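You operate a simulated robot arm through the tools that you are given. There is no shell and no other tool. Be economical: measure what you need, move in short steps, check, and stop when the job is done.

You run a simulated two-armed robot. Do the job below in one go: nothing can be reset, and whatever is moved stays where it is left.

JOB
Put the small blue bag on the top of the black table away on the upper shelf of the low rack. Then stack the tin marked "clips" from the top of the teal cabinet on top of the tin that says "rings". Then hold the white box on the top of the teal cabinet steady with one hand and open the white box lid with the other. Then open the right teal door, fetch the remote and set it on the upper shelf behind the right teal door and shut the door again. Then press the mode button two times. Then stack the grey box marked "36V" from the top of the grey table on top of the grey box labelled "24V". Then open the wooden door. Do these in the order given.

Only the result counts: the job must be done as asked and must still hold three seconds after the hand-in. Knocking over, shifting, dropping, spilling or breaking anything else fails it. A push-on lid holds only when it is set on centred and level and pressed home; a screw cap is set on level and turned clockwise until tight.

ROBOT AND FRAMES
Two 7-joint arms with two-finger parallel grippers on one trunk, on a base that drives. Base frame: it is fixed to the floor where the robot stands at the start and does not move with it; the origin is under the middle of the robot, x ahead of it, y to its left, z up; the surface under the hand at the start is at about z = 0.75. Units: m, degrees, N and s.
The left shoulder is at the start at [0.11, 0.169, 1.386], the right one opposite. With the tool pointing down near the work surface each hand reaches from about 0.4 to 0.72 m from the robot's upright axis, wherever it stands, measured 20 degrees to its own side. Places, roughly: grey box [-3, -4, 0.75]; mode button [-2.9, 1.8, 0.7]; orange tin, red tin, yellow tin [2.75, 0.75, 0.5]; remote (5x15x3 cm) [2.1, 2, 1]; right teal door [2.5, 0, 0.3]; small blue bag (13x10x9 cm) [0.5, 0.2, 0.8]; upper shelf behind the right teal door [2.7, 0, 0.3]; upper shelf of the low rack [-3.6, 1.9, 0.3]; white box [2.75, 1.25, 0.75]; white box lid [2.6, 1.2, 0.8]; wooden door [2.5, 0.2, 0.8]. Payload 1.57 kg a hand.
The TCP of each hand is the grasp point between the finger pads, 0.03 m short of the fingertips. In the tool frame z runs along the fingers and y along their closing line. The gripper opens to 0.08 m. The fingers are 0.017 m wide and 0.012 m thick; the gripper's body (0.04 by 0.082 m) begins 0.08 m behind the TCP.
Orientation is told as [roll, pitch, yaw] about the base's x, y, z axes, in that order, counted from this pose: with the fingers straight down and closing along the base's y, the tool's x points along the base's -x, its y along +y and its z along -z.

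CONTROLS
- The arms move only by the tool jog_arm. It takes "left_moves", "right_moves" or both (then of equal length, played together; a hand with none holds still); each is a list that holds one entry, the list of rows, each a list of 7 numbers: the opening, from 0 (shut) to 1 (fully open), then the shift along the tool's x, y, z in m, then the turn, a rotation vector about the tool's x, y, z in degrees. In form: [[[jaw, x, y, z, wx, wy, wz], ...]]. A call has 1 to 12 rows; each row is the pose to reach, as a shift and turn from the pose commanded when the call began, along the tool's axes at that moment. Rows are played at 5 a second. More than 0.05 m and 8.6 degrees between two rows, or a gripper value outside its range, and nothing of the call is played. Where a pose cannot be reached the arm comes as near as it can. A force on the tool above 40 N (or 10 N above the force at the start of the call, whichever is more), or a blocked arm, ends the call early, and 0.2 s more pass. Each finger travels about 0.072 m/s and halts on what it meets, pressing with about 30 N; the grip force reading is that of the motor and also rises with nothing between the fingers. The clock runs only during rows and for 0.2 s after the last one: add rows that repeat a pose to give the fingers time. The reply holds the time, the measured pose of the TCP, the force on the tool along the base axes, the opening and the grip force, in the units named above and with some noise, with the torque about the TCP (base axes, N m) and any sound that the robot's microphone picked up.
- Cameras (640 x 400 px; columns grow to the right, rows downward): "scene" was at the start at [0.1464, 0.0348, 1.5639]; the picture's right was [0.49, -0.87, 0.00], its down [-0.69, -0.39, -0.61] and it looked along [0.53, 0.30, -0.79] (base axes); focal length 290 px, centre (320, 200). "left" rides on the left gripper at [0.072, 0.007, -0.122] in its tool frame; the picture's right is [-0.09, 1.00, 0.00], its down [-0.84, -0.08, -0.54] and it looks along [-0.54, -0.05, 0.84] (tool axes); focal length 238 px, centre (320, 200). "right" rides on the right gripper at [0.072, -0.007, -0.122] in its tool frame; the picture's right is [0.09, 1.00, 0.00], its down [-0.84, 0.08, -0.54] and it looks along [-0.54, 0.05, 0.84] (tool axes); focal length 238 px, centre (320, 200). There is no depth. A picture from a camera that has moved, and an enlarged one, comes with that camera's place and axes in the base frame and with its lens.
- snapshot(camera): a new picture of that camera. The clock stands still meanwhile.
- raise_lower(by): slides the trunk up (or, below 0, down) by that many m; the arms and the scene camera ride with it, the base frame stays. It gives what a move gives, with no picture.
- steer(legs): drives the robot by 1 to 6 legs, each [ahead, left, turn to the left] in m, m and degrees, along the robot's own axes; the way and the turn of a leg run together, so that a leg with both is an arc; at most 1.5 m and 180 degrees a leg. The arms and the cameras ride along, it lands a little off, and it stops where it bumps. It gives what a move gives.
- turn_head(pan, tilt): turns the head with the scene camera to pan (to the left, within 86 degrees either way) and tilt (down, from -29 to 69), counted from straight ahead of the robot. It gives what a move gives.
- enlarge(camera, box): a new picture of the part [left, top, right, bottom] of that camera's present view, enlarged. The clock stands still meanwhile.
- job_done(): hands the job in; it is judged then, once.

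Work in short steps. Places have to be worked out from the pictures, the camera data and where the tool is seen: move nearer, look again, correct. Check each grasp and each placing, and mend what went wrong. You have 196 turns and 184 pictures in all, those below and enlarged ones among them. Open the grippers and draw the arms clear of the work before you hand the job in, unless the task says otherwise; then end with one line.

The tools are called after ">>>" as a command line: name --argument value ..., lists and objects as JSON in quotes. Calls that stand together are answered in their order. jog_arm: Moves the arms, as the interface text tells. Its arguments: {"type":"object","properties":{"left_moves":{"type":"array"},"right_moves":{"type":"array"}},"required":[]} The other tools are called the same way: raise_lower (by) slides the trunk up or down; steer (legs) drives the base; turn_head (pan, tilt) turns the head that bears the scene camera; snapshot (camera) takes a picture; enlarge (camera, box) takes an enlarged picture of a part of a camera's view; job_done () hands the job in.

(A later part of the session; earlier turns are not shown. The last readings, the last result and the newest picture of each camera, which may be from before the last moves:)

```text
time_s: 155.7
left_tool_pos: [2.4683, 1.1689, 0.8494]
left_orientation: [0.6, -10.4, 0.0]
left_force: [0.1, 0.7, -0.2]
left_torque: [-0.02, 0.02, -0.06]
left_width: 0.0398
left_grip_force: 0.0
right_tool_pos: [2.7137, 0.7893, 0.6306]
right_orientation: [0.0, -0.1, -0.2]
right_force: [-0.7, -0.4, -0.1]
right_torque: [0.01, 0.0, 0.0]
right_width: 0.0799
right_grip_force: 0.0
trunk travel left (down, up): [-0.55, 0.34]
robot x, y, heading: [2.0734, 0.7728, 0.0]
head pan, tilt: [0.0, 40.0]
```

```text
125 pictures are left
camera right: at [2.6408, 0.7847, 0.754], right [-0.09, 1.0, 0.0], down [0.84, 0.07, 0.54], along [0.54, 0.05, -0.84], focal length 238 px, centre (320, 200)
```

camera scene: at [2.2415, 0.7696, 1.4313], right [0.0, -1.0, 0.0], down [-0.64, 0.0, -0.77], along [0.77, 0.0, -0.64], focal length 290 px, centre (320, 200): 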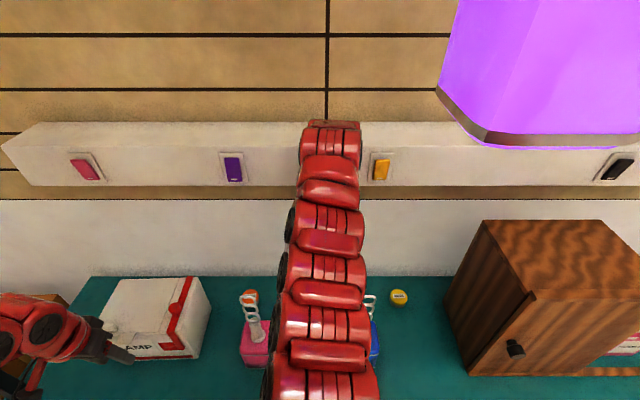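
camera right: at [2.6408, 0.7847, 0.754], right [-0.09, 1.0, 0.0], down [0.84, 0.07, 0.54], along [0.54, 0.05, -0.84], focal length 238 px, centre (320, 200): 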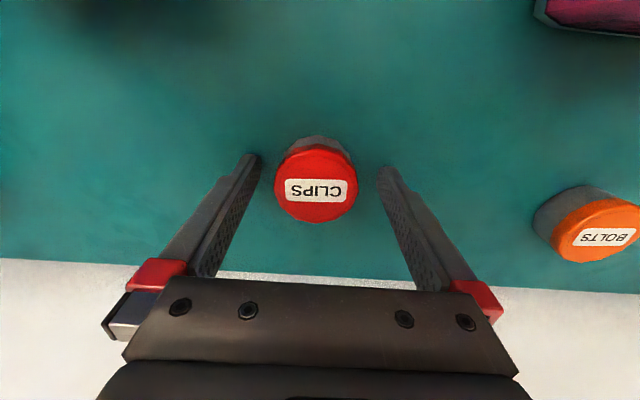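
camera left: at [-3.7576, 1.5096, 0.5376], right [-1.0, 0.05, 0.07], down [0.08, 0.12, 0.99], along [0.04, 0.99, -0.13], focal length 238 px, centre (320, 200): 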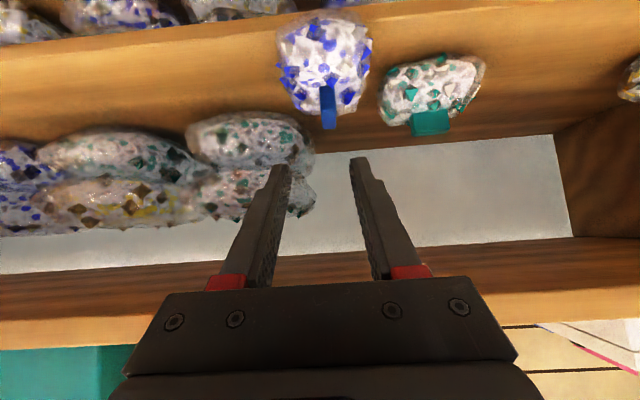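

The tin top is at z≈0.628 with a 51 mm diameter; the fingertips are near the cabinet top. I close here.

>>> jog_arm --right_moves '[[[0.6, 0, 0, -0.001, 0, 0, 0], [0.4, 0, 0, -0.001, 0, 0, 0], [0.4, 0, 0, -0.001, 0, 0, 0], [0, 0, 0, -0.001, 0, 0, 0], [0, 0, 0, -0.001, 0, 0, 0]]]'

>>> snapshot --camera "right"

```text
time_s: 156.9
left_tool_pos: [2.4696, 1.1697, 0.8494]
left_orientation: [0.6, -10.4, 0.2]
left_force: [0.3, 0.0, 0.3]
left_torque: [0.01, 0.0, 0.01]
left_width: 0.04
left_grip_force: 0.0
right_tool_pos: [2.7139, 0.7895, 0.6326]
right_orientation: [0.0, -0.1, -0.3]
right_force: [-0.4, 0.6, -0.8]
right_torque: [0.01, 0.02, 0.01]
right_width: 0.0512
right_grip_force: 29.9
trunk travel left (down, up): [-0.55, 0.34]
robot x, y, heading: [2.0732, 0.7683, -0.0]
head pan, tilt: [0.0, 40.0]
```

```text
124 pictures are left
camera right: at [2.6407, 0.7845, 0.7549], right [-0.09, 1.0, 0.0], down [0.84, 0.07, 0.54], along [0.54, 0.05, -0.84], focal length 238 px, centre (320, 200)
```

right: 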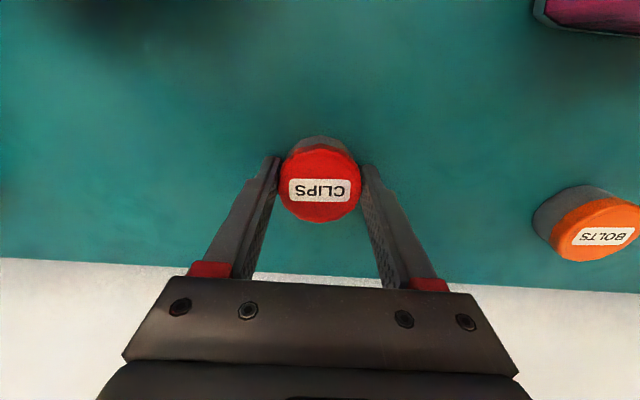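

Gripped. I lift diagonally up and back (the wall rail limits the height) to about [2.66, 0.79, 0.93].

>>> jog_arm --right_moves '[[[0, 0, 0, -0.02, 0, 0, 0], [0, 0, 0, -0.06, 0, 0, 0], [0, 0.01, 0, -0.1, 0, 0, 0], [0, 0.02, 0, -0.14, 0, 0, 0], [0, 0.03, 0, -0.18, 0, 0, 0], [0, 0.04, 0, -0.22, 0, 0, 0], [0, 0.055, 0, -0.26, 0, 0, 0], [0, 0.06, 0, -0.29, 0, 0, 0], [0, 0.06, 0, -0.29, 0, 0, 0]]]'

>>> snapshot --camera "right"

```text
time_s: 158.9
left_tool_pos: [2.4687, 1.1696, 0.849]
left_orientation: [0.6, -10.4, 0.1]
left_force: [1.1, -1.2, 0.4]
left_torque: [-0.02, 0.0, 0.02]
left_width: 0.0404
left_grip_force: 0.2
right_tool_pos: [2.6786, 0.798, 0.9037]
right_orientation: [0.1, 0.0, -0.2]
right_force: [-0.6, 0.0, -1.2]
right_torque: [0.03, 0.0, 0.01]
right_width: 0.0514
right_grip_force: 29.7
right hand out of reach, approached as far as the arm can: row 5, 6, 7, 8, 9
trunk travel left (down, up): [-0.55, 0.34]
robot x, y, heading: [2.0729, 0.7758, -0.0]
head pan, tilt: [0.0, 40.0]
```

```text
123 pictures are left
camera right: at [2.6066, 0.7932, 1.0267], right [-0.09, 1.0, 0.0], down [0.84, 0.07, 0.54], along [0.54, 0.05, -0.84], focal length 238 px, centre (320, 200)
```

right: 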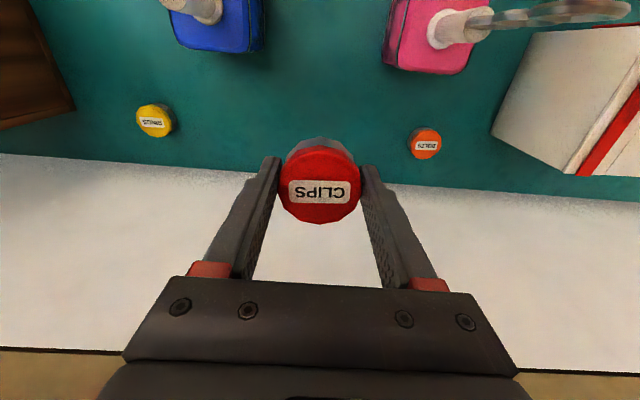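

The tin is held. I raise the trunk 5 cm for clearance over the lamp chain, then move across towards the yellow tin at about [2.730, 0.531].

>>> raise_lower --by 0.05

>>> jog_arm --right_moves '[[[0, 0, -0.04, 0, 0, 0, 0], [0, 0, -0.085, 0, 0, 0, 0], [0, 0, -0.13, 0, 0, 0, 0], [0, 0, -0.175, 0, 0, 0, 0], [0, 0, -0.22, 0, 0, 0, 0], [0, 0, -0.267, 0, 0, 0, 0], [0, 0, -0.267, 0, 0, 0, 0]]]'

>>> snapshot --camera "right"

>>> snapshot --camera "scene"

```text
time_s: 159.8
left_tool_pos: [2.4698, 1.1686, 0.8987]
left_orientation: [0.6, -10.3, 0.1]
left_force: [0.6, -0.1, -0.3]
left_torque: [-0.02, -0.01, 0.0]
left_width: 0.04
left_grip_force: 0.1
right_tool_pos: [2.6798, 0.7974, 0.9522]
right_orientation: [0.1, -0.1, -0.2]
right_force: [-0.1, -0.3, -1.5]
right_torque: [0.0, 0.0, 0.01]
right_width: 0.0514
right_grip_force: 30.3
trunk travel left (down, up): [-0.6, 0.29]
robot x, y, heading: [2.0738, 0.7731, -0.0]
head pan, tilt: [0.0, 40.0]
```

```text
time_s: 161.4
left_tool_pos: [2.4693, 1.1699, 0.8994]
left_orientation: [0.7, -10.2, 0.2]
left_force: [0.2, -0.1, -0.1]
left_torque: [0.0, -0.01, 0.01]
left_width: 0.0402
left_grip_force: 0.0
right_tool_pos: [2.6926, 0.7513, 0.9587]
right_orientation: [0.1, 0.0, -0.3]
right_force: [0.3, 0.4, -1.0]
right_torque: [0.02, 0.0, -0.02]
right_width: 0.0514
right_grip_force: 29.6
right hand out of reach, approached as far as the arm can: row 1, 2, 3, 4, 5, 6, 7
trunk travel left (down, up): [-0.6, 0.29]
robot x, y, heading: [2.0773, 0.7689, -0.1]
head pan, tilt: [0.0, 40.0]
```

```text
122 pictures are left
camera right: at [2.6196, 0.7473, 1.0815], right [-0.09, 1.0, 0.0], down [0.84, 0.07, 0.54], along [0.54, 0.05, -0.84], focal length 238 px, centre (320, 200)
```

right: 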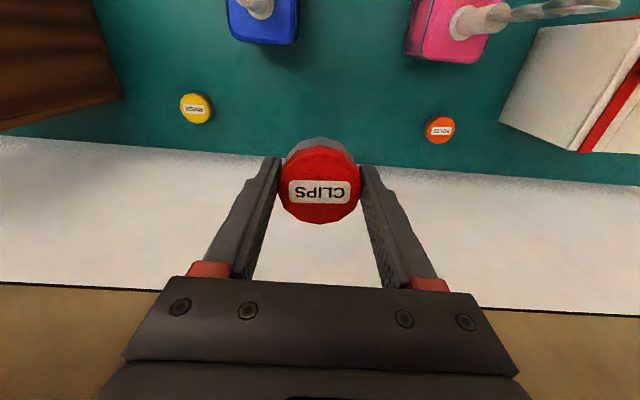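

```text
121 pictures are left
camera scene: at [2.2407, 0.7695, 1.4814], right [0.0, -1.0, 0.0], down [-0.64, 0.0, -0.77], along [0.77, 0.0, -0.64], focal length 290 px, centre (320, 200)
```

scene: 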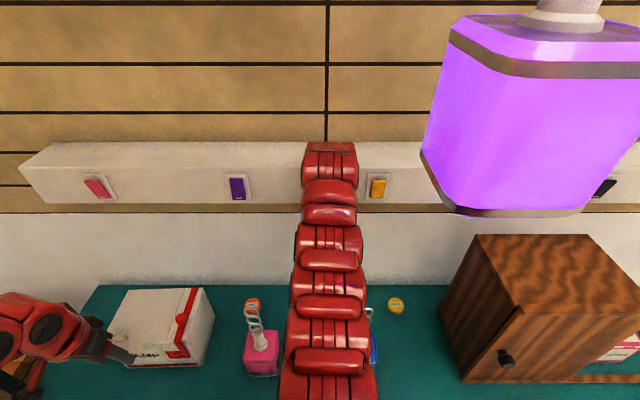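

The solver is stuck in the folded pose, so I move the base instead. I back off first to keep clear of the hanging purple cube, then go right and forward again.

>>> steer --legs '[[-0.16, 0, 0], [0, -0.225, 0], [0.16, 0, 0]]'

>>> snapshot --camera "right"

>>> snapshot --camera "scene"

```text
time_s: 165.2
left_tool_pos: [2.4664, 0.9442, 0.8994]
left_orientation: [0.6, -10.4, 0.1]
left_force: [-0.2, 0.4, -0.1]
left_torque: [0.0, 0.01, 0.02]
left_width: 0.0399
left_grip_force: 0.1
right_tool_pos: [2.6879, 0.5277, 0.9575]
right_orientation: [0.0, 0.2, -0.2]
right_force: [0.4, 0.5, 0.2]
right_torque: [-0.01, 0.01, -0.01]
right_width: 0.0513
right_grip_force: 30.0
trunk travel left (down, up): [-0.6, 0.29]
robot x, y, heading: [2.0745, 0.5463, -0.0]
head pan, tilt: [0.0, 40.0]
```

```text
120 pictures are left
camera right: at [2.6169, 0.5227, 1.0812], right [-0.09, 1.0, 0.0], down [0.84, 0.07, 0.54], along [0.54, 0.05, -0.84], focal length 238 px, centre (320, 200)
```

right: 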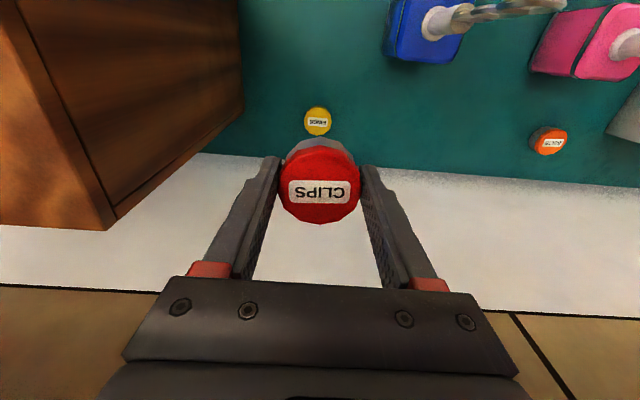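

```text
119 pictures are left
camera scene: at [2.2382, 0.5444, 1.4813], right [0.0, -1.0, 0.0], down [-0.64, 0.0, -0.77], along [0.77, 0.0, -0.64], focal length 290 px, centre (320, 200)
```

scene: 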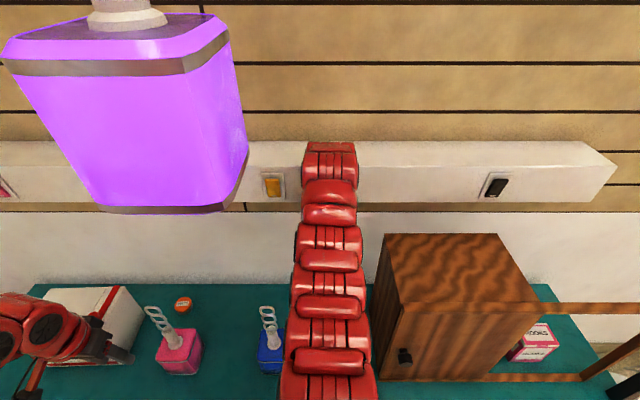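

Yellow tin at [2.732, 0.529]. I descend with the red tin to about 3 cm above it.

>>> jog_arm --right_moves '[[[0, 0, 0, 0.04, 0, 0, 0], [0, -0.005, 0, 0.085, 0, 0, 0], [0, -0.015, 0.001, 0.13, 0, 0, 0], [0, -0.03, 0.001, 0.175, 0, 0, 0], [0, -0.045, 0.001, 0.22, 0, 0, 0], [0, -0.045, 0.001, 0.255, 0, 0, 0], [0, -0.045, 0.001, 0.255, 0, 0, 0]]]'

>>> snapshot --camera "right"

```text
time_s: 166.8
left_tool_pos: [2.466, 0.9457, 0.8986]
left_orientation: [0.6, -10.4, 0.2]
left_force: [0.3, 0.8, 0.0]
left_torque: [-0.01, -0.01, 0.01]
left_width: 0.04
left_grip_force: 0.0
right_tool_pos: [2.7334, 0.5274, 0.7026]
right_orientation: [0.0, 0.1, -0.3]
right_force: [-0.2, -0.2, -0.5]
right_torque: [-0.02, 0.0, 0.0]
right_width: 0.0514
right_grip_force: 30.1
right hand out of reach, approached as far as the arm can: row 1
trunk travel left (down, up): [-0.6, 0.29]
robot x, y, heading: [2.0737, 0.5471, 0.5]
head pan, tilt: [0.0, 40.0]
```

```text
118 pictures are left
camera right: at [2.6603, 0.5229, 0.8257], right [-0.09, 1.0, 0.0], down [0.84, 0.07, 0.54], along [0.54, 0.05, -0.84], focal length 238 px, centre (320, 200)
```

right: 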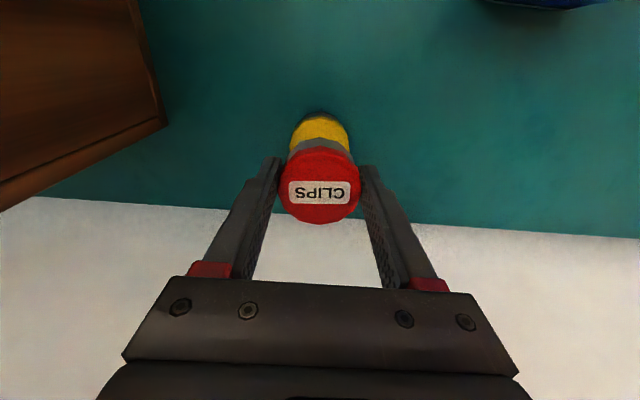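

Alignment is within about 2 mm. I lower gently until contact.

>>> jog_arm --right_moves '[[[0, 0, 0.0005, 0.015, 0, 0, 0], [0, 0, 0.0005, 0.03, 0, 0, 0], [0, 0, 0.0005, 0.036, 0, 0, 0], [0, 0, 0.0005, 0.036, 0, 0, 0]]]'

```text
time_s: 167.8
left_tool_pos: [2.4649, 0.9446, 0.8981]
left_orientation: [0.5, -10.4, 0.0]
left_force: [1.1, -0.1, -0.7]
left_torque: [0.02, 0.01, -0.03]
left_width: 0.04
left_grip_force: 0.0
right_tool_pos: [2.7311, 0.5268, 0.6692]
right_orientation: [0.0, 0.0, -0.2]
right_force: [-0.3, -0.1, -1.3]
right_torque: [0.05, -0.05, -0.03]
right_width: 0.0516
right_grip_force: 29.6
right hand out of reach, approached as far as the arm can: row 3, 4
trunk travel left (down, up): [-0.6, 0.29]
robot x, y, heading: [2.0723, 0.5483, 0.1]
head pan, tilt: [0.0, 40.0]
```

The arm is at the edge of its reach, so I use the trunk for the final millimetres.

>>> raise_lower --by -0.006

>>> snapshot --camera "right"

```text
time_s: 168.3
left_tool_pos: [2.4659, 0.9447, 0.893]
left_orientation: [0.6, -10.4, 0.0]
left_force: [-0.4, 0.1, 0.9]
left_torque: [0.02, -0.01, 0.04]
left_width: 0.0399
left_grip_force: 0.0
right_tool_pos: [2.7298, 0.5272, 0.6624]
right_orientation: [0.0, 0.0, -0.2]
right_force: [0.4, -0.6, -0.1]
right_torque: [0.02, 0.01, -0.01]
right_width: 0.0515
right_grip_force: 30.3
trunk travel left (down, up): [-0.594, 0.296]
robot x, y, heading: [2.0735, 0.5476, 0.2]
head pan, tilt: [0.0, 40.0]
```

```text
117 pictures are left
camera right: at [2.6573, 0.5227, 0.7859], right [-0.09, 1.0, 0.0], down [0.84, 0.07, 0.54], along [0.54, 0.05, -0.84], focal length 238 px, centre (320, 200)
```

right: 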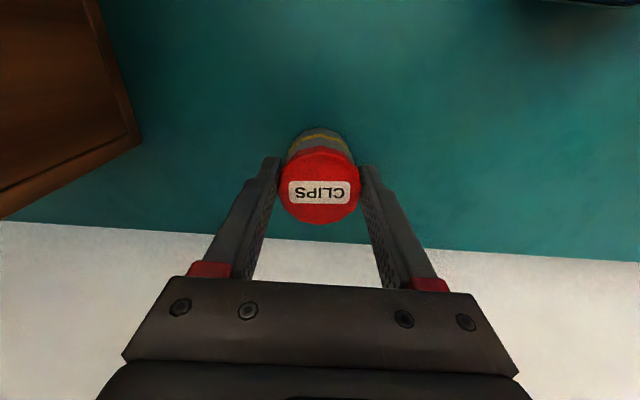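

Still aligned, no contact yet. I lower a few more millimetres.

>>> raise_lower --by -0.004

```text
time_s: 168.8
left_tool_pos: [2.4637, 0.9446, 0.8895]
left_orientation: [0.6, -10.4, 0.1]
left_force: [0.0, 0.1, 0.3]
left_torque: [0.0, 0.01, -0.01]
left_width: 0.0399
left_grip_force: 0.1
right_tool_pos: [2.731, 0.5278, 0.6605]
right_orientation: [0.1, -0.1, -0.2]
right_force: [-0.7, -1.2, 12.2]
right_torque: [0.0, -0.04, -0.04]
right_width: 0.0513
right_grip_force: 29.8
trunk travel left (down, up): [-0.59, 0.3]
robot x, y, heading: [2.0738, 0.5457, -0.3]
head pan, tilt: [0.0, 40.0]
```

Contact at 12 N. I release, then rise with the trunk.

>>> jog_arm --right_moves '[[[0.75, 0, 0, 0, 0, 0, 0], [0.85, 0, 0, 0, 0, 0, 0], [1, 0, 0, 0, 0, 0, 0], [1, 0, 0, 0, 0, 0, 0]]]'

>>> raise_lower --by 0.06

>>> snapshot --camera "right"

```text
time_s: 169.8
left_tool_pos: [2.4656, 0.946, 0.8901]
left_orientation: [0.6, -10.4, 0.1]
left_force: [-0.3, -0.2, 0.6]
left_torque: [0.02, -0.01, -0.01]
left_width: 0.04
left_grip_force: 0.0
right_tool_pos: [2.7299, 0.5279, 0.6592]
right_orientation: [0.0, 0.0, -0.1]
right_force: [0.3, 0.5, -0.2]
right_torque: [0.01, 0.01, -0.04]
right_width: 0.0802
right_grip_force: 0.0
trunk travel left (down, up): [-0.59, 0.3]
robot x, y, heading: [2.0743, 0.5468, -0.1]
head pan, tilt: [0.0, 40.0]
```

```text
time_s: 170.8
left_tool_pos: [2.4658, 0.9441, 0.9479]
left_orientation: [0.5, -10.3, 0.1]
left_force: [0.4, -1.1, -0.1]
left_torque: [-0.02, -0.02, 0.0]
left_width: 0.0401
left_grip_force: 0.1
right_tool_pos: [2.7298, 0.5274, 0.7178]
right_orientation: [0.0, 0.1, -0.2]
right_force: [-0.1, 0.6, -0.4]
right_torque: [-0.01, 0.03, 0.0]
right_width: 0.0799
right_grip_force: 0.2
trunk travel left (down, up): [-0.65, 0.24]
robot x, y, heading: [2.0707, 0.5458, 0.1]
head pan, tilt: [0.0, 40.0]
```

```text
116 pictures are left
camera right: at [2.6573, 0.5229, 0.8417], right [-0.09, 1.0, 0.0], down [0.84, 0.07, 0.54], along [0.54, 0.05, -0.84], focal length 238 px, centre (320, 200)
```

right: 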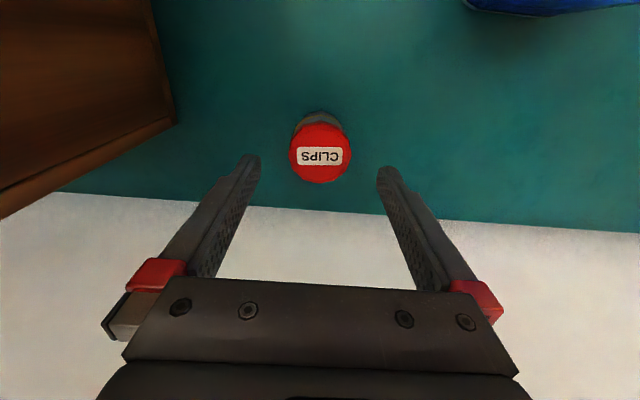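

The red tin sits squarely on the yellow one. I narrow the jaws, back straight out and look at the white box.

>>> jog_arm --right_moves '[[[0.6, 0, 0, 0, 0, 0, 0], [0.4, 0, 0, 0, 0, 0, 0], [0.4, 0, 0, 0, 0, 0, 0]]]'

>>> steer --legs '[[-0.35, 0, 0], [0, 0.45, 0]]'

>>> turn_head --pan 15 --tilt 40

>>> snapshot --camera "scene"

```text
time_s: 171.6
left_tool_pos: [2.4654, 0.9445, 0.9491]
left_orientation: [0.6, -10.3, 0.2]
left_force: [-1.2, -0.6, 0.9]
left_torque: [-0.04, 0.01, 0.04]
left_width: 0.0401
left_grip_force: 0.1
right_tool_pos: [2.73, 0.527, 0.7182]
right_orientation: [0.0, 0.0, -0.3]
right_force: [0.2, 0.1, -0.5]
right_torque: [-0.02, -0.02, 0.04]
right_width: 0.032
right_grip_force: 0.0
trunk travel left (down, up): [-0.65, 0.24]
robot x, y, heading: [2.0731, 0.5445, 0.1]
head pan, tilt: [0.0, 40.0]
```

```text
time_s: 176.2
left_tool_pos: [2.117, 1.3954, 0.9492]
left_orientation: [0.6, -10.4, -0.1]
left_force: [0.5, 0.3, 0.1]
left_torque: [-0.03, -0.04, 0.01]
left_width: 0.0399
left_grip_force: 0.1
right_tool_pos: [2.3809, 0.9767, 0.7188]
right_orientation: [0.0, -0.1, -0.4]
right_force: [0.3, 0.2, -1.0]
right_torque: [-0.01, -0.03, -0.01]
right_width: 0.032
right_grip_force: 0.0
trunk travel left (down, up): [-0.65, 0.24]
robot x, y, heading: [1.724, 0.9971, 0.1]
head pan, tilt: [0.0, 40.0]
```

```text
time_s: 177.0
left_tool_pos: [2.1165, 1.3943, 0.9498]
left_orientation: [0.6, -10.3, 0.0]
left_force: [-0.6, 0.3, 0.2]
left_torque: [0.04, 0.03, -0.01]
left_width: 0.0399
left_grip_force: 0.1
right_tool_pos: [2.3802, 0.9758, 0.7194]
right_orientation: [0.1, 0.0, -0.4]
right_force: [0.0, 1.2, 0.2]
right_torque: [0.0, -0.03, 0.01]
right_width: 0.0317
right_grip_force: 0.1
trunk travel left (down, up): [-0.65, 0.24]
robot x, y, heading: [1.72, 0.9956, 0.0]
head pan, tilt: [15.0, 40.0]
```

```text
115 pictures are left
camera scene: at [1.8843, 1.0165, 1.5314], right [0.26, -0.97, 0.0], down [-0.62, -0.16, -0.77], along [0.74, 0.2, -0.64], focal length 290 px, centre (320, 200)
```

scene: 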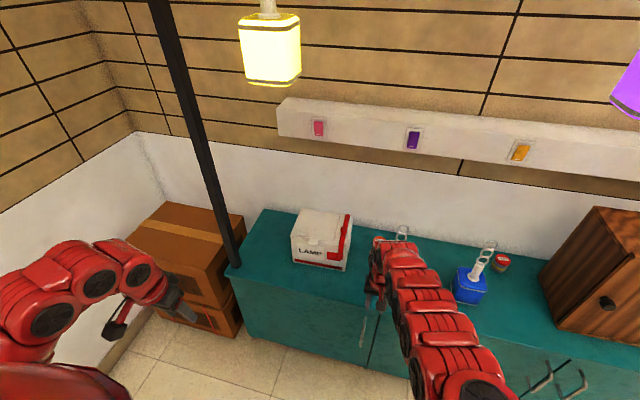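

>>> enlarge --camera "scene" --box '[270, 190, 390, 290]'

>>> enlarge --camera "scene" --box '[440, 230, 540, 310]'

```text
4.00 times, centred on (330, 240) of scene
camera zoom: at [1.8843, 1.0165, 1.5314], right [0.26, -0.97, 0.0], down [-0.62, -0.16, -0.77], along [0.74, 0.2, -0.64], focal length 1159 px, centre (280, 40)
```

zoom: 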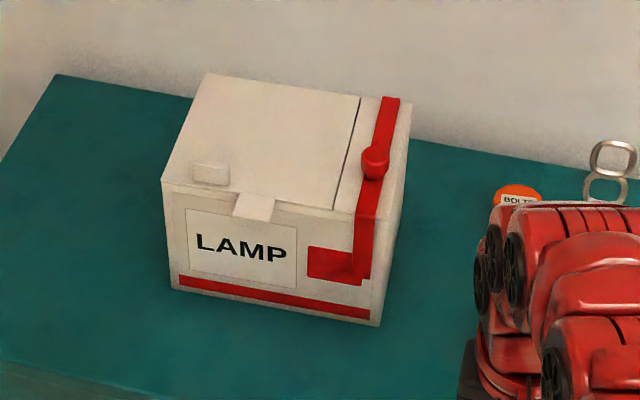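

```text
5.00 times, centred on (490, 270) of scene
camera zoom: at [1.8843, 1.0165, 1.5314], right [0.26, -0.97, 0.0], down [-0.62, -0.16, -0.77], along [0.74, 0.2, -0.64], focal length 1449 px, centre (-530, -150)
```

zoom: 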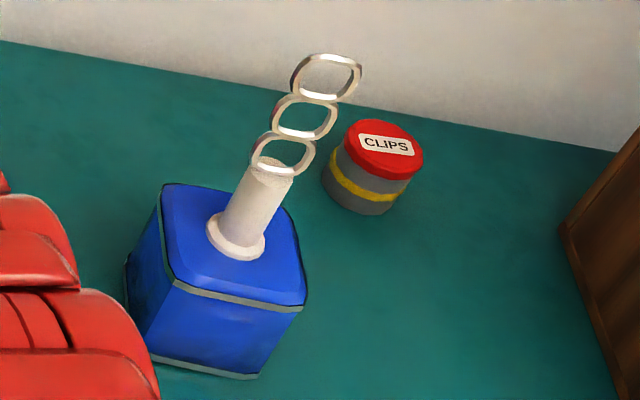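

The stack is fine. The white box spans x 2.56–2.715, y 1.105–1.315 with its top at z≈0.756. It has a front tab on the lid at y≈1.22 and a red ball on the fixed right strip, which I'll grip to hold it. First I shift the base left and raise the right hand.

>>> steer --legs '[[0, 0.224, 0]]'

>>> jog_arm --right_moves '[[[0.8, -0.01, -0.015, -0.03, 0, 0, 0], [0.8, -0.02, -0.03, -0.06, 0, 0, 0], [0.8, -0.03, -0.05, -0.09, 0, 0, 0], [0.8, -0.036, -0.074, -0.13, 0, 0, 0], [0.8, -0.036, -0.074, -0.13, 0, 0, 0]]]'

>>> jog_arm --left_moves '[[[0.5, -0.0124, -0.038, 0.0235, 0, -6.5, 0], [0.5, -0.025, -0.076, 0.047, 0, -13, 0], [0.3, -0.037, -0.114, 0.07, 0, -19.5, 0], [0.2, -0.05, -0.152, 0.094, 0, -26, 0], [0, -0.062, -0.19, 0.1175, 0, -32.5, 0], [0, -0.074, -0.227, 0.141, 0, -39, 0], [0, -0.087, -0.265, 0.1645, 0, -45.5, 0], [0, -0.099, -0.303, 0.188, 0, -52, 0], [0, -0.112, -0.341, 0.2115, 0, -58.5, 0], [0, -0.124, -0.379, 0.235, 0, -65, 0], [0, -0.124, -0.379, 0.235, 0, -65, 0]]]'

```text
time_s: 178.7
left_tool_pos: [2.1162, 1.6211, 0.9495]
left_orientation: [0.5, -10.4, 0.0]
left_force: [-0.3, -0.1, -0.5]
left_torque: [-0.01, -0.01, 0.0]
left_width: 0.0402
left_grip_force: 0.0
right_tool_pos: [2.3812, 1.2025, 0.7182]
right_orientation: [0.0, 0.0, -0.4]
right_force: [0.2, 0.6, 0.7]
right_torque: [0.02, -0.03, -0.01]
right_width: 0.0319
right_grip_force: 0.0
trunk travel left (down, up): [-0.65, 0.24]
robot x, y, heading: [1.7217, 1.2224, -0.1]
head pan, tilt: [15.0, 40.0]
```

```text
time_s: 179.9
left_tool_pos: [2.1176, 1.6198, 0.9491]
left_orientation: [0.6, -10.4, -0.1]
left_force: [0.1, 0.3, 0.1]
left_torque: [0.0, 0.0, 0.04]
left_width: 0.0399
left_grip_force: 0.2
right_tool_pos: [2.416, 1.1272, 0.8481]
right_orientation: [-0.1, 0.1, -0.4]
right_force: [-0.7, 1.5, 0.2]
right_torque: [0.0, -0.03, 0.03]
right_width: 0.0641
right_grip_force: 0.0
trunk travel left (down, up): [-0.65, 0.24]
robot x, y, heading: [1.7166, 1.2208, -0.1]
head pan, tilt: [15.0, 40.0]
```

```text
time_s: 182.3
left_tool_pos: [2.2806, 1.2409, 0.7369]
left_orientation: [1.9, -75.1, -1.9]
left_force: [-0.2, 0.2, 0.4]
left_torque: [-0.02, -0.01, -0.02]
left_width: 0.0
left_grip_force: 21.0
left hand out of reach, approached as far as the arm can: row 1, 2, 3, 4, 5, 6
right_tool_pos: [2.4169, 1.127, 0.8489]
right_orientation: [0.0, 0.1, -0.5]
right_force: [-0.1, 0.2, 0.3]
right_torque: [-0.01, 0.04, -0.01]
right_width: 0.0635
right_grip_force: 0.0
trunk travel left (down, up): [-0.65, 0.24]
robot x, y, heading: [1.7196, 1.2214, -0.0]
head pan, tilt: [15.0, 40.0]
```

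Both hands are posed. I drive 0.18 m ahead and look with both hand cameras.

>>> steer --legs '[[0.18, 0, 0]]'

>>> snapshot --camera "right"

>>> snapshot --camera "left"

>>> snapshot --camera "scene"

```text
time_s: 183.8
left_tool_pos: [2.4618, 1.2403, 0.7359]
left_orientation: [2.1, -75.2, -2.2]
left_force: [0.2, -0.6, 0.5]
left_torque: [0.03, -0.01, 0.0]
left_width: 0.0
left_grip_force: 20.9
right_tool_pos: [2.5967, 1.1263, 0.8482]
right_orientation: [0.0, 0.1, -0.4]
right_force: [-0.8, -0.3, 0.1]
right_torque: [-0.01, 0.0, 0.02]
right_width: 0.0639
right_grip_force: 0.0
trunk travel left (down, up): [-0.65, 0.24]
robot x, y, heading: [1.9029, 1.2196, -0.0]
head pan, tilt: [15.0, 40.0]
```

```text
112 pictures are left
camera right: at [2.5232, 1.1218, 0.9715], right [-0.08, 1.0, 0.0], down [0.84, 0.07, 0.54], along [0.54, 0.05, -0.84], focal length 238 px, centre (320, 200)
```

right: 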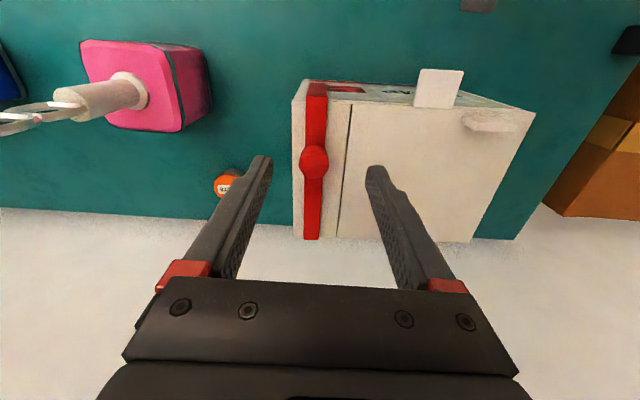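

```text
111 pictures are left
camera left: at [2.3263, 1.247, 0.6973], right [0.02, 0.99, 0.1], down [-0.31, -0.09, 0.95], along [0.95, -0.05, 0.31], focal length 238 px, centre (320, 200)
```

left: 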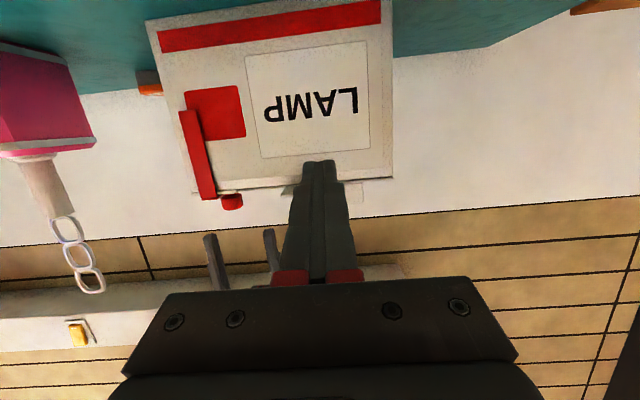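

```text
110 pictures are left
camera scene: at [2.0655, 1.242, 1.5314], right [0.26, -0.97, 0.0], down [-0.62, -0.17, -0.77], along [0.74, 0.2, -0.64], focal length 290 px, centre (320, 200)
```

scene: 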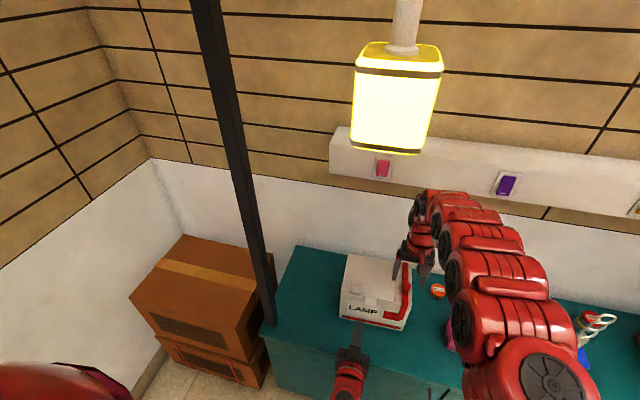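

The ball is at [2.609, 1.125]; the tab protrudes to x≈2.531 at y 1.205–1.245. I turn the right hand to close along x, so that its fingers stay off the lid.

>>> jog_arm --right_moves '[[[0.6, 0, 0, 0, 0, 0, -8.2], [0.6, 0, 0, 0, 0, 0, -16.4], [0.6, 0, 0, 0, 0, 0, -24.6], [0.6, 0, 0, 0, 0, 0, -32.8], [0.6, -0.004, 0, 0, 0, 0, -41], [0.6, -0.006, 0, 0, 0, 0, -49.2], [0.6, -0.008, 0, 0, 0, 0, -57.4], [0.6, -0.01, 0, 0, 0, 0, -65.6], [0.6, -0.012, 0, 0, 0, 0, -73.8], [0.6, -0.012, 0, 0, 0, 0, -82], [0.6, -0.012, -0.001, 0, 0, 0, -90], [0.6, -0.012, -0.001, 0, 0, 0, -90]]]'

>>> snapshot --camera "right"

```text
time_s: 186.4
left_tool_pos: [2.4619, 1.242, 0.7367]
left_orientation: [2.4, -75.3, -2.2]
left_force: [1.3, 0.3, 1.1]
left_torque: [0.03, 0.0, 0.0]
left_width: 0.0
left_grip_force: 21.3
right_tool_pos: [2.6072, 1.1253, 0.8485]
right_orientation: [0.1, 0.0, 89.7]
right_force: [0.2, 0.3, 0.7]
right_torque: [0.03, 0.0, 0.01]
right_width: 0.0479
right_grip_force: 0.0
trunk travel left (down, up): [-0.65, 0.24]
robot x, y, heading: [1.9055, 1.2225, -0.1]
head pan, tilt: [15.0, 40.0]
```

```text
109 pictures are left
camera right: at [2.6128, 1.0547, 0.972], right [-1.0, -0.09, 0.0], down [-0.07, 0.84, 0.54], along [-0.05, 0.54, -0.84], focal length 238 px, centre (320, 200)
```

right: 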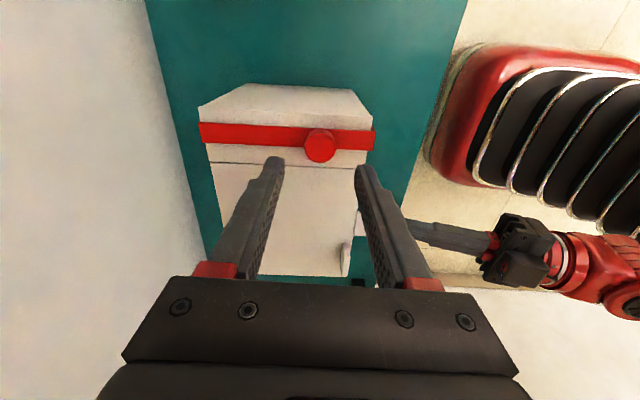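

Aligned over the ball. I descend to z 0.795 and then close.

>>> jog_arm --right_moves '[[[0.6, -0.002, 0, 0.03, 0, 0, 0], [0.6, -0.002, 0, 0.053, 0, 0, 0], [0.6, -0.002, 0, 0.053, 0, 0, 0]]]'

>>> snapshot --camera "right"

```text
time_s: 187.2
left_tool_pos: [2.4617, 1.2415, 0.7362]
left_orientation: [2.2, -75.3, -2.1]
left_force: [-0.4, 0.3, 0.3]
left_torque: [0.01, 0.01, -0.01]
left_width: 0.0
left_grip_force: 21.5
right_tool_pos: [2.6028, 1.127, 0.7976]
right_orientation: [0.0, 0.1, 89.6]
right_force: [0.1, 0.2, 0.0]
right_torque: [0.0, -0.04, 0.03]
right_width: 0.0479
right_grip_force: 0.1
right hand out of reach, approached as far as the arm can: row 2, 3
trunk travel left (down, up): [-0.65, 0.24]
robot x, y, heading: [1.9011, 1.22, -0.2]
head pan, tilt: [15.0, 40.0]
```

```text
108 pictures are left
camera right: at [2.6078, 1.0568, 0.9203], right [-1.0, -0.09, 0.0], down [-0.07, 0.84, 0.54], along [-0.05, 0.54, -0.84], focal length 238 px, centre (320, 200)
```

right: 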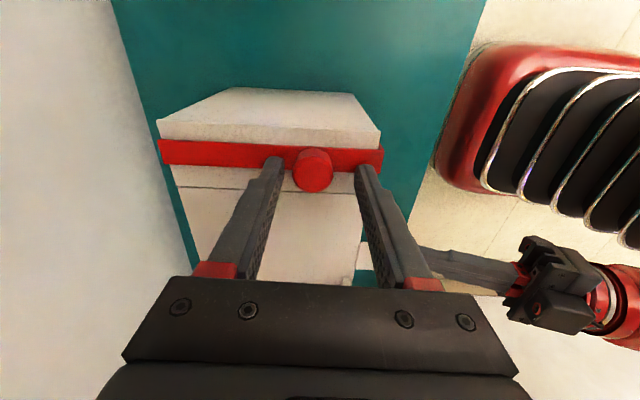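

The knob sits low, so I lower the trunk 12 mm, nudge 5 mm forward and grip.

>>> raise_lower --by -0.012

>>> jog_arm --right_moves '[[[0.6, 0, -0.005, 0, 0, 0, 0], [0.3, 0, -0.005, 0, 0, 0, 0], [0, 0, -0.005, 0, 0, 0, 0], [0, 0, -0.005, 0, 0, 0, 0], [0, 0, -0.005, 0, 0, 0, 0]]]'

>>> snapshot --camera "right"

```text
time_s: 187.8
left_tool_pos: [2.4598, 1.2413, 0.7255]
left_orientation: [2.4, -75.4, -2.2]
left_force: [0.4, 0.2, -0.6]
left_torque: [-0.01, 0.01, -0.03]
left_width: 0.0
left_grip_force: 21.6
right_tool_pos: [2.6054, 1.127, 0.7928]
right_orientation: [-0.8, 0.0, 89.6]
right_force: [-9.5, 0.0, 28.2]
right_torque: [-0.1, 1.22, -0.06]
right_width: 0.0557
right_grip_force: 3.9
trunk travel left (down, up): [-0.638, 0.252]
robot x, y, heading: [1.8996, 1.2204, 0.1]
head pan, tilt: [15.0, 40.0]
stopped: the force on the tool passed its limit at 42 N (the readings are from after the stop); the commanded pose is now the measured one
```

```text
time_s: 188.6
left_tool_pos: [2.4614, 1.2411, 0.7256]
left_orientation: [2.4, -75.3, -2.3]
left_force: [0.3, 0.2, -0.3]
left_torque: [0.0, -0.02, 0.02]
left_width: 0.0
left_grip_force: 21.0
right_tool_pos: [2.6078, 1.1264, 0.7923]
right_orientation: [-0.7, 0.0, 89.6]
right_force: [0.2, -1.0, 22.5]
right_torque: [-0.07, 0.54, 0.01]
right_width: 0.0254
right_grip_force: 16.8
right hand out of reach, approached as far as the arm can: row 1, 2
trunk travel left (down, up): [-0.638, 0.252]
robot x, y, heading: [1.9005, 1.2216, -0.1]
head pan, tilt: [15.0, 40.0]
stopped in row 3 (right hand): the force on the tool passed its limit at 44 N (the readings are from after the stop); the commanded pose is now the measured one
```

```text
107 pictures are left
camera right: at [2.6125, 1.0563, 0.9164], right [-1.0, -0.09, -0.01], down [-0.08, 0.84, 0.54], along [-0.04, 0.54, -0.84], focal length 238 px, centre (320, 200)
```

right: 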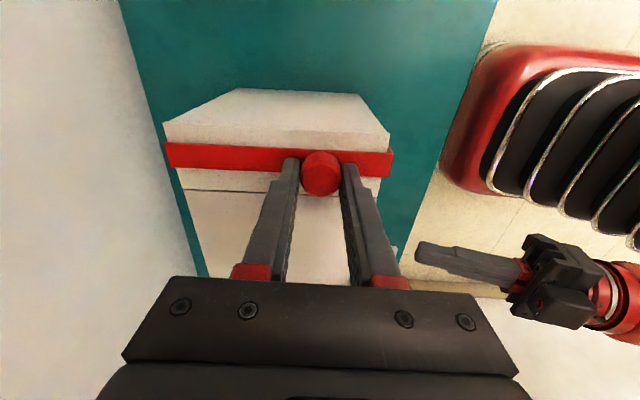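

The knob is gripped at 25 mm, while pressing down 22 N. I relax by 2 mm upwards with full closure.

>>> jog_arm --right_moves '[[[0, 0, 0, -0.001, 0, 0, 0], [0, 0, 0, -0.001, 0, 0, 0], [0, 0, 0, -0.001, 0, 0, 0]]]'

>>> snapshot --camera "left"

>>> enlarge --camera "scene" --box '[310, 230, 460, 360]'

```text
time_s: 189.4
left_tool_pos: [2.4595, 1.2412, 0.7263]
left_orientation: [2.3, -75.4, -2.1]
left_force: [1.3, 0.3, -0.2]
left_torque: [-0.01, -0.01, -0.01]
left_width: 0.0001
left_grip_force: 21.5
right_tool_pos: [2.6069, 1.1279, 0.7941]
right_orientation: [-0.7, 0.0, 89.6]
right_force: [8.7, 0.7, 24.2]
right_torque: [0.16, -0.33, -0.11]
right_width: 0.025
right_grip_force: 29.9
trunk travel left (down, up): [-0.638, 0.252]
robot x, y, heading: [1.9021, 1.2213, -0.2]
head pan, tilt: [15.0, 40.0]
```

```text
106 pictures are left
camera left: at [2.3245, 1.2472, 0.6866], right [0.02, 0.99, 0.1], down [-0.31, -0.09, 0.95], along [0.95, -0.05, 0.31], focal length 238 px, centre (320, 200)
```

left: 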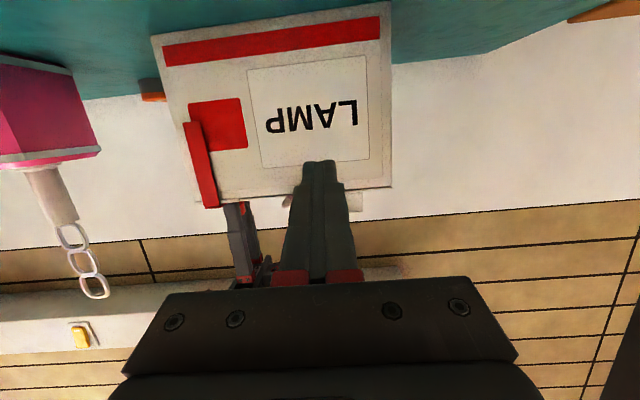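

```text
3.08 times, centred on (385, 295) of scene
camera zoom: at [2.0619, 1.2424, 1.5203], right [0.26, -0.97, 0.0], down [-0.62, -0.17, -0.77], along [0.74, 0.2, -0.64], focal length 892 px, centre (120, -92)
```

zoom: 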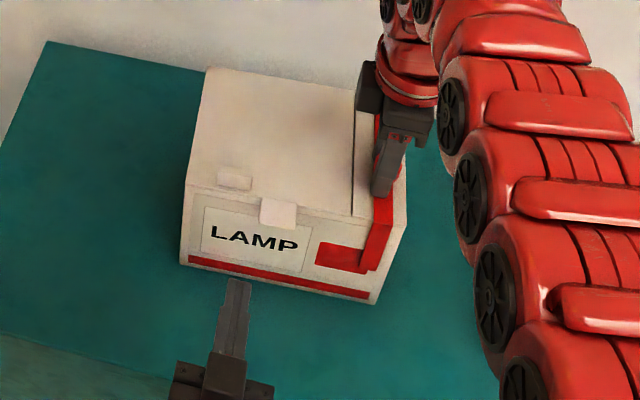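

The knob is held firmly and the box is unmoved. I advance the left fingertips 5.8 cm under the tab.

>>> jog_arm --left_moves '[[[0, -0.0073, 0, 0.028, 0, 0, 0], [0, -0.0146, 0, 0.0561, 0, 0, 0], [0, -0.0146, 0, 0.0561, 0, 0, 0]]]'

>>> enlarge --camera "scene" --box '[330, 250, 430, 350]'

>>> snapshot --camera "left"

```text
time_s: 190.2
left_tool_pos: [2.517, 1.2417, 0.7269]
left_orientation: [2.1, -75.4, -1.8]
left_force: [-0.7, 0.0, 0.0]
left_torque: [0.0, -0.01, 0.02]
left_width: 0.0
left_grip_force: 21.5
right_tool_pos: [2.6062, 1.1272, 0.7929]
right_orientation: [-0.5, 0.0, 89.6]
right_force: [10.7, 0.0, 31.6]
right_torque: [-0.02, -0.43, -0.15]
right_width: 0.0252
right_grip_force: 30.2
trunk travel left (down, up): [-0.638, 0.252]
robot x, y, heading: [1.9021, 1.2228, -0.1]
head pan, tilt: [15.0, 40.0]
```

```text
4.00 times, centred on (380, 300) of scene
camera zoom: at [2.0613, 1.2425, 1.5203], right [0.26, -0.97, 0.0], down [-0.62, -0.17, -0.77], along [0.74, 0.2, -0.64], focal length 1159 px, centre (80, -200)
```

zoom: 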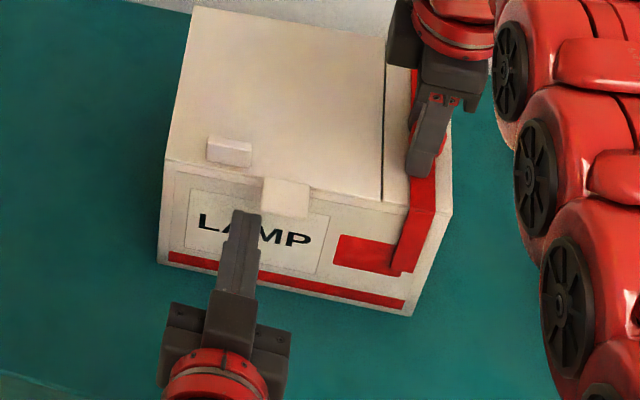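

```text
103 pictures are left
camera left: at [2.382, 1.2477, 0.6874], right [0.02, 0.99, 0.1], down [-0.31, -0.09, 0.95], along [0.95, -0.05, 0.31], focal length 238 px, centre (320, 200)
```

left: 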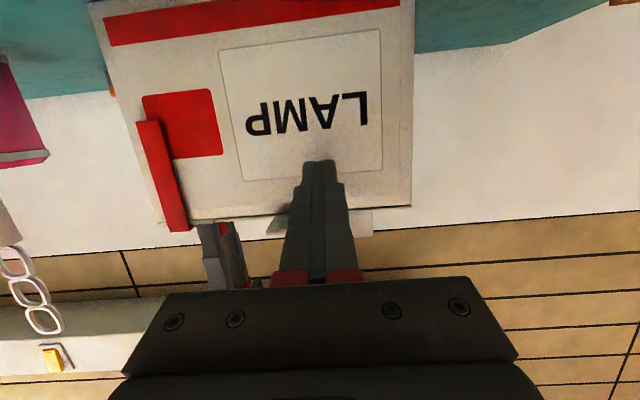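

The finger is about 2.5 cm too far left of the tab (centre y≈1.216). I slide right, then look.

>>> jog_arm --left_moves '[[[0, 0, -0.013, 0, 0, 0, 0], [0, 0, -0.026, 0, 0, 0, 0], [0, 0, -0.026, 0, 0, 0, 0]]]'

>>> enlarge --camera "scene" --box '[330, 250, 430, 350]'

```text
time_s: 191.0
left_tool_pos: [2.5166, 1.2146, 0.7257]
left_orientation: [2.3, -75.3, -2.2]
left_force: [-0.3, 1.0, 1.0]
left_torque: [0.0, -0.02, 0.02]
left_width: 0.0
left_grip_force: 21.7
right_tool_pos: [2.6048, 1.1266, 0.7932]
right_orientation: [-0.5, 0.0, 89.6]
right_force: [12.3, 0.4, 34.5]
right_torque: [-0.04, -0.59, -0.34]
right_width: 0.0249
right_grip_force: 29.8
trunk travel left (down, up): [-0.638, 0.252]
robot x, y, heading: [1.9, 1.2207, -0.2]
head pan, tilt: [15.0, 40.0]
```

```text
4.00 times, centred on (380, 300) of scene
camera zoom: at [2.0609, 1.2426, 1.5203], right [0.26, -0.97, 0.0], down [-0.62, -0.17, -0.77], along [0.74, 0.2, -0.64], focal length 1159 px, centre (80, -200)
```

zoom: 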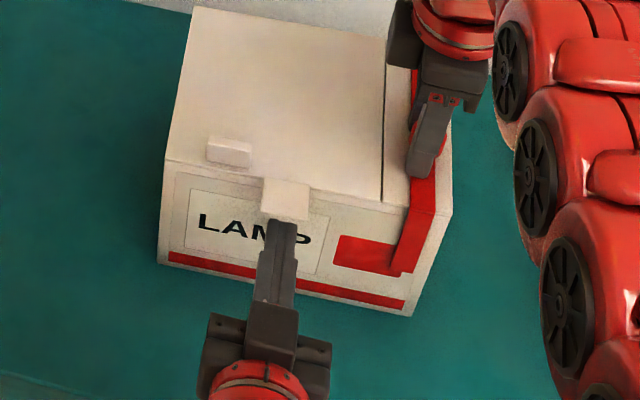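

The finger is under the tab. I ease the right hand's pressure and lift the lid along its arc to about 40°.

>>> jog_arm --left_moves '[[[0, 0, 0, 0, 0, 0, 0], [0, -0.0185, 0, -0.0003, 0, 0, 0], [0, -0.032, 0, -0.001, 0, 0, 0], [0, -0.046, 0, -0.0017, 0, 0, 0], [0, -0.06, 0, -0.0025, 0, 0, 0], [0, -0.0747, 0, -0.003, 0, 0, 0], [0, -0.1004, 0, 0.0046, 0, 0, 0], [0, -0.125, 0, 0.0172, 0, 0, 0], [0, -0.125, 0, 0.0172, 0, 0, 0]]]' --right_moves '[[[0, 0, 0, -0.002, 0, 0, 0], [0, 0, 0, -0.002, 0, 0, 0], [0, 0, 0, -0.002, 0, 0, 0], [0, 0, 0, -0.002, 0, 0, 0], [0, 0, 0, -0.002, 0, 0, 0], [0, 0, 0, -0.002, 0, 0, 0], [0, 0, 0, -0.002, 0, 0, 0], [0, 0, 0, -0.002, 0, 0, 0], [0, 0, 0, -0.002, 0, 0, 0]]]'

>>> enlarge --camera "scene" --box '[310, 220, 450, 350]'

>>> snapshot --camera "left"

```text
time_s: 193.0
left_tool_pos: [2.5665, 1.2161, 0.8417]
left_orientation: [2.4, -75.3, -2.3]
left_force: [0.1, -1.3, 0.4]
left_torque: [-0.03, -0.01, -0.02]
left_width: 0.0
left_grip_force: 21.1
right_tool_pos: [2.6055, 1.1254, 0.7934]
right_orientation: [-0.3, 0.0, 89.6]
right_force: [5.6, 0.4, 12.3]
right_torque: [-0.12, -0.18, -0.14]
right_width: 0.025
right_grip_force: 30.2
trunk travel left (down, up): [-0.638, 0.252]
robot x, y, heading: [1.8983, 1.2211, -0.1]
head pan, tilt: [15.0, 40.0]
```

```text
3.08 times, centred on (380, 285) of scene
camera zoom: at [2.0631, 1.2421, 1.5199], right [0.26, -0.97, 0.0], down [-0.62, -0.16, -0.77], along [0.74, 0.2, -0.64], focal length 892 px, centre (135, -62)
```

zoom: 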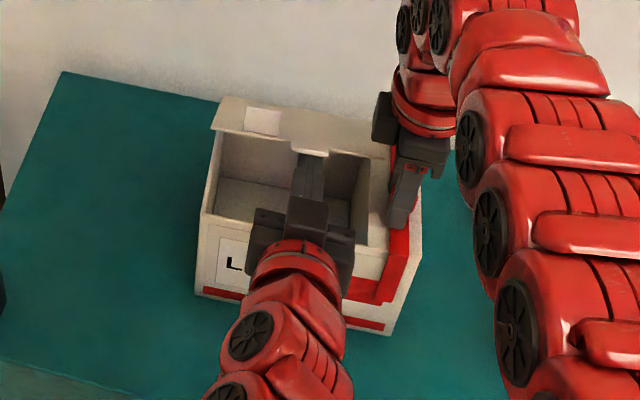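

```text
100 pictures are left
camera left: at [2.431, 1.2212, 0.803], right [0.02, 0.99, 0.1], down [-0.31, -0.09, 0.95], along [0.95, -0.05, 0.31], focal length 238 px, centre (320, 200)
```

left: 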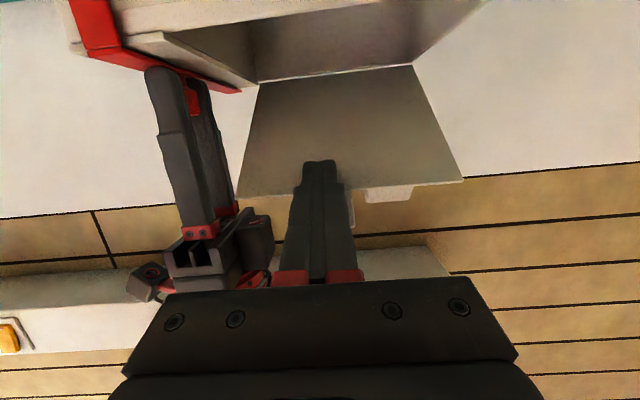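

The lid is rising well. I continue past vertical, shifting a little left to clear the right hand.

>>> jog_arm --left_moves '[[[0, -0.0167, 0.01, 0.0192, 0, 0, 0], [0, -0.0334, 0.02, 0.0384, 0, 0, 0], [0, -0.0413, 0.022, 0.0596, 0, 0, 0], [0, -0.0491, 0.022, 0.0807, 0, 0, 0], [0, -0.051, 0.022, 0.1006, 0, 0, 0], [0, -0.0528, 0.022, 0.1205, 0, 0, 0], [0, -0.0541, 0.022, 0.1408, 0, 0, 0], [0, -0.0541, 0.022, 0.1408, 0, 0, 0]]]'

>>> enlarge --camera "scene" --box '[310, 220, 450, 350]'

>>> snapshot --camera "left"

```text
time_s: 194.8
left_tool_pos: [2.7164, 1.2346, 0.8579]
left_orientation: [2.2, -75.3, -2.0]
left_force: [0.7, -0.1, -0.7]
left_torque: [0.01, -0.02, -0.02]
left_width: 0.0001
left_grip_force: 20.7
right_tool_pos: [2.6065, 1.1265, 0.7925]
right_orientation: [-0.3, 0.0, 89.6]
right_force: [-2.7, 3.2, 5.1]
right_torque: [0.02, 0.23, 0.08]
right_width: 0.0247
right_grip_force: 30.4
trunk travel left (down, up): [-0.638, 0.252]
robot x, y, heading: [1.9025, 1.2214, 0.2]
head pan, tilt: [15.0, 40.0]
```

```text
3.08 times, centred on (380, 285) of scene
camera zoom: at [2.0634, 1.2424, 1.5199], right [0.26, -0.97, 0.0], down [-0.62, -0.17, -0.77], along [0.74, 0.2, -0.64], focal length 892 px, centre (135, -62)
```

zoom: 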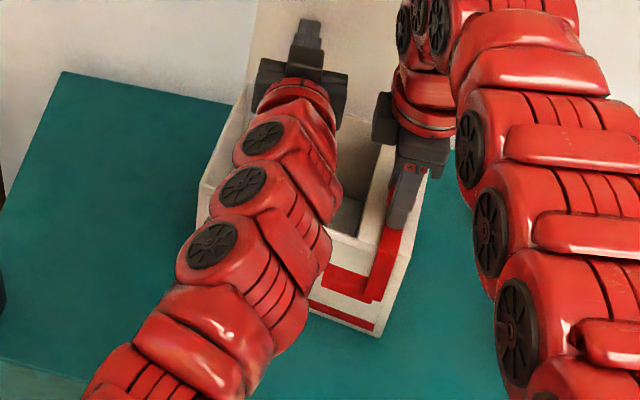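

```text
98 pictures are left
camera left: at [2.5815, 1.2416, 0.8191], right [0.02, 0.99, 0.1], down [-0.31, -0.09, 0.95], along [0.95, -0.05, 0.31], focal length 238 px, centre (320, 200)
```

left: 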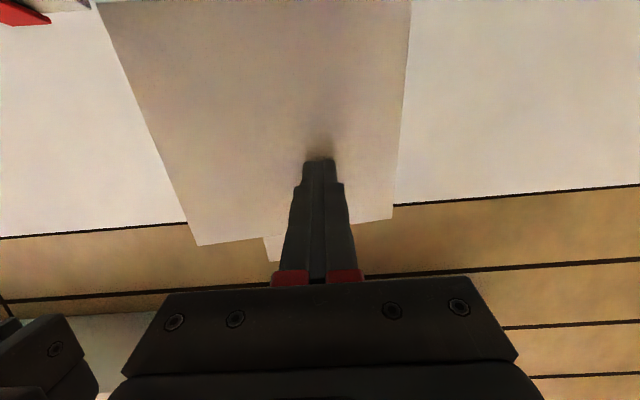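

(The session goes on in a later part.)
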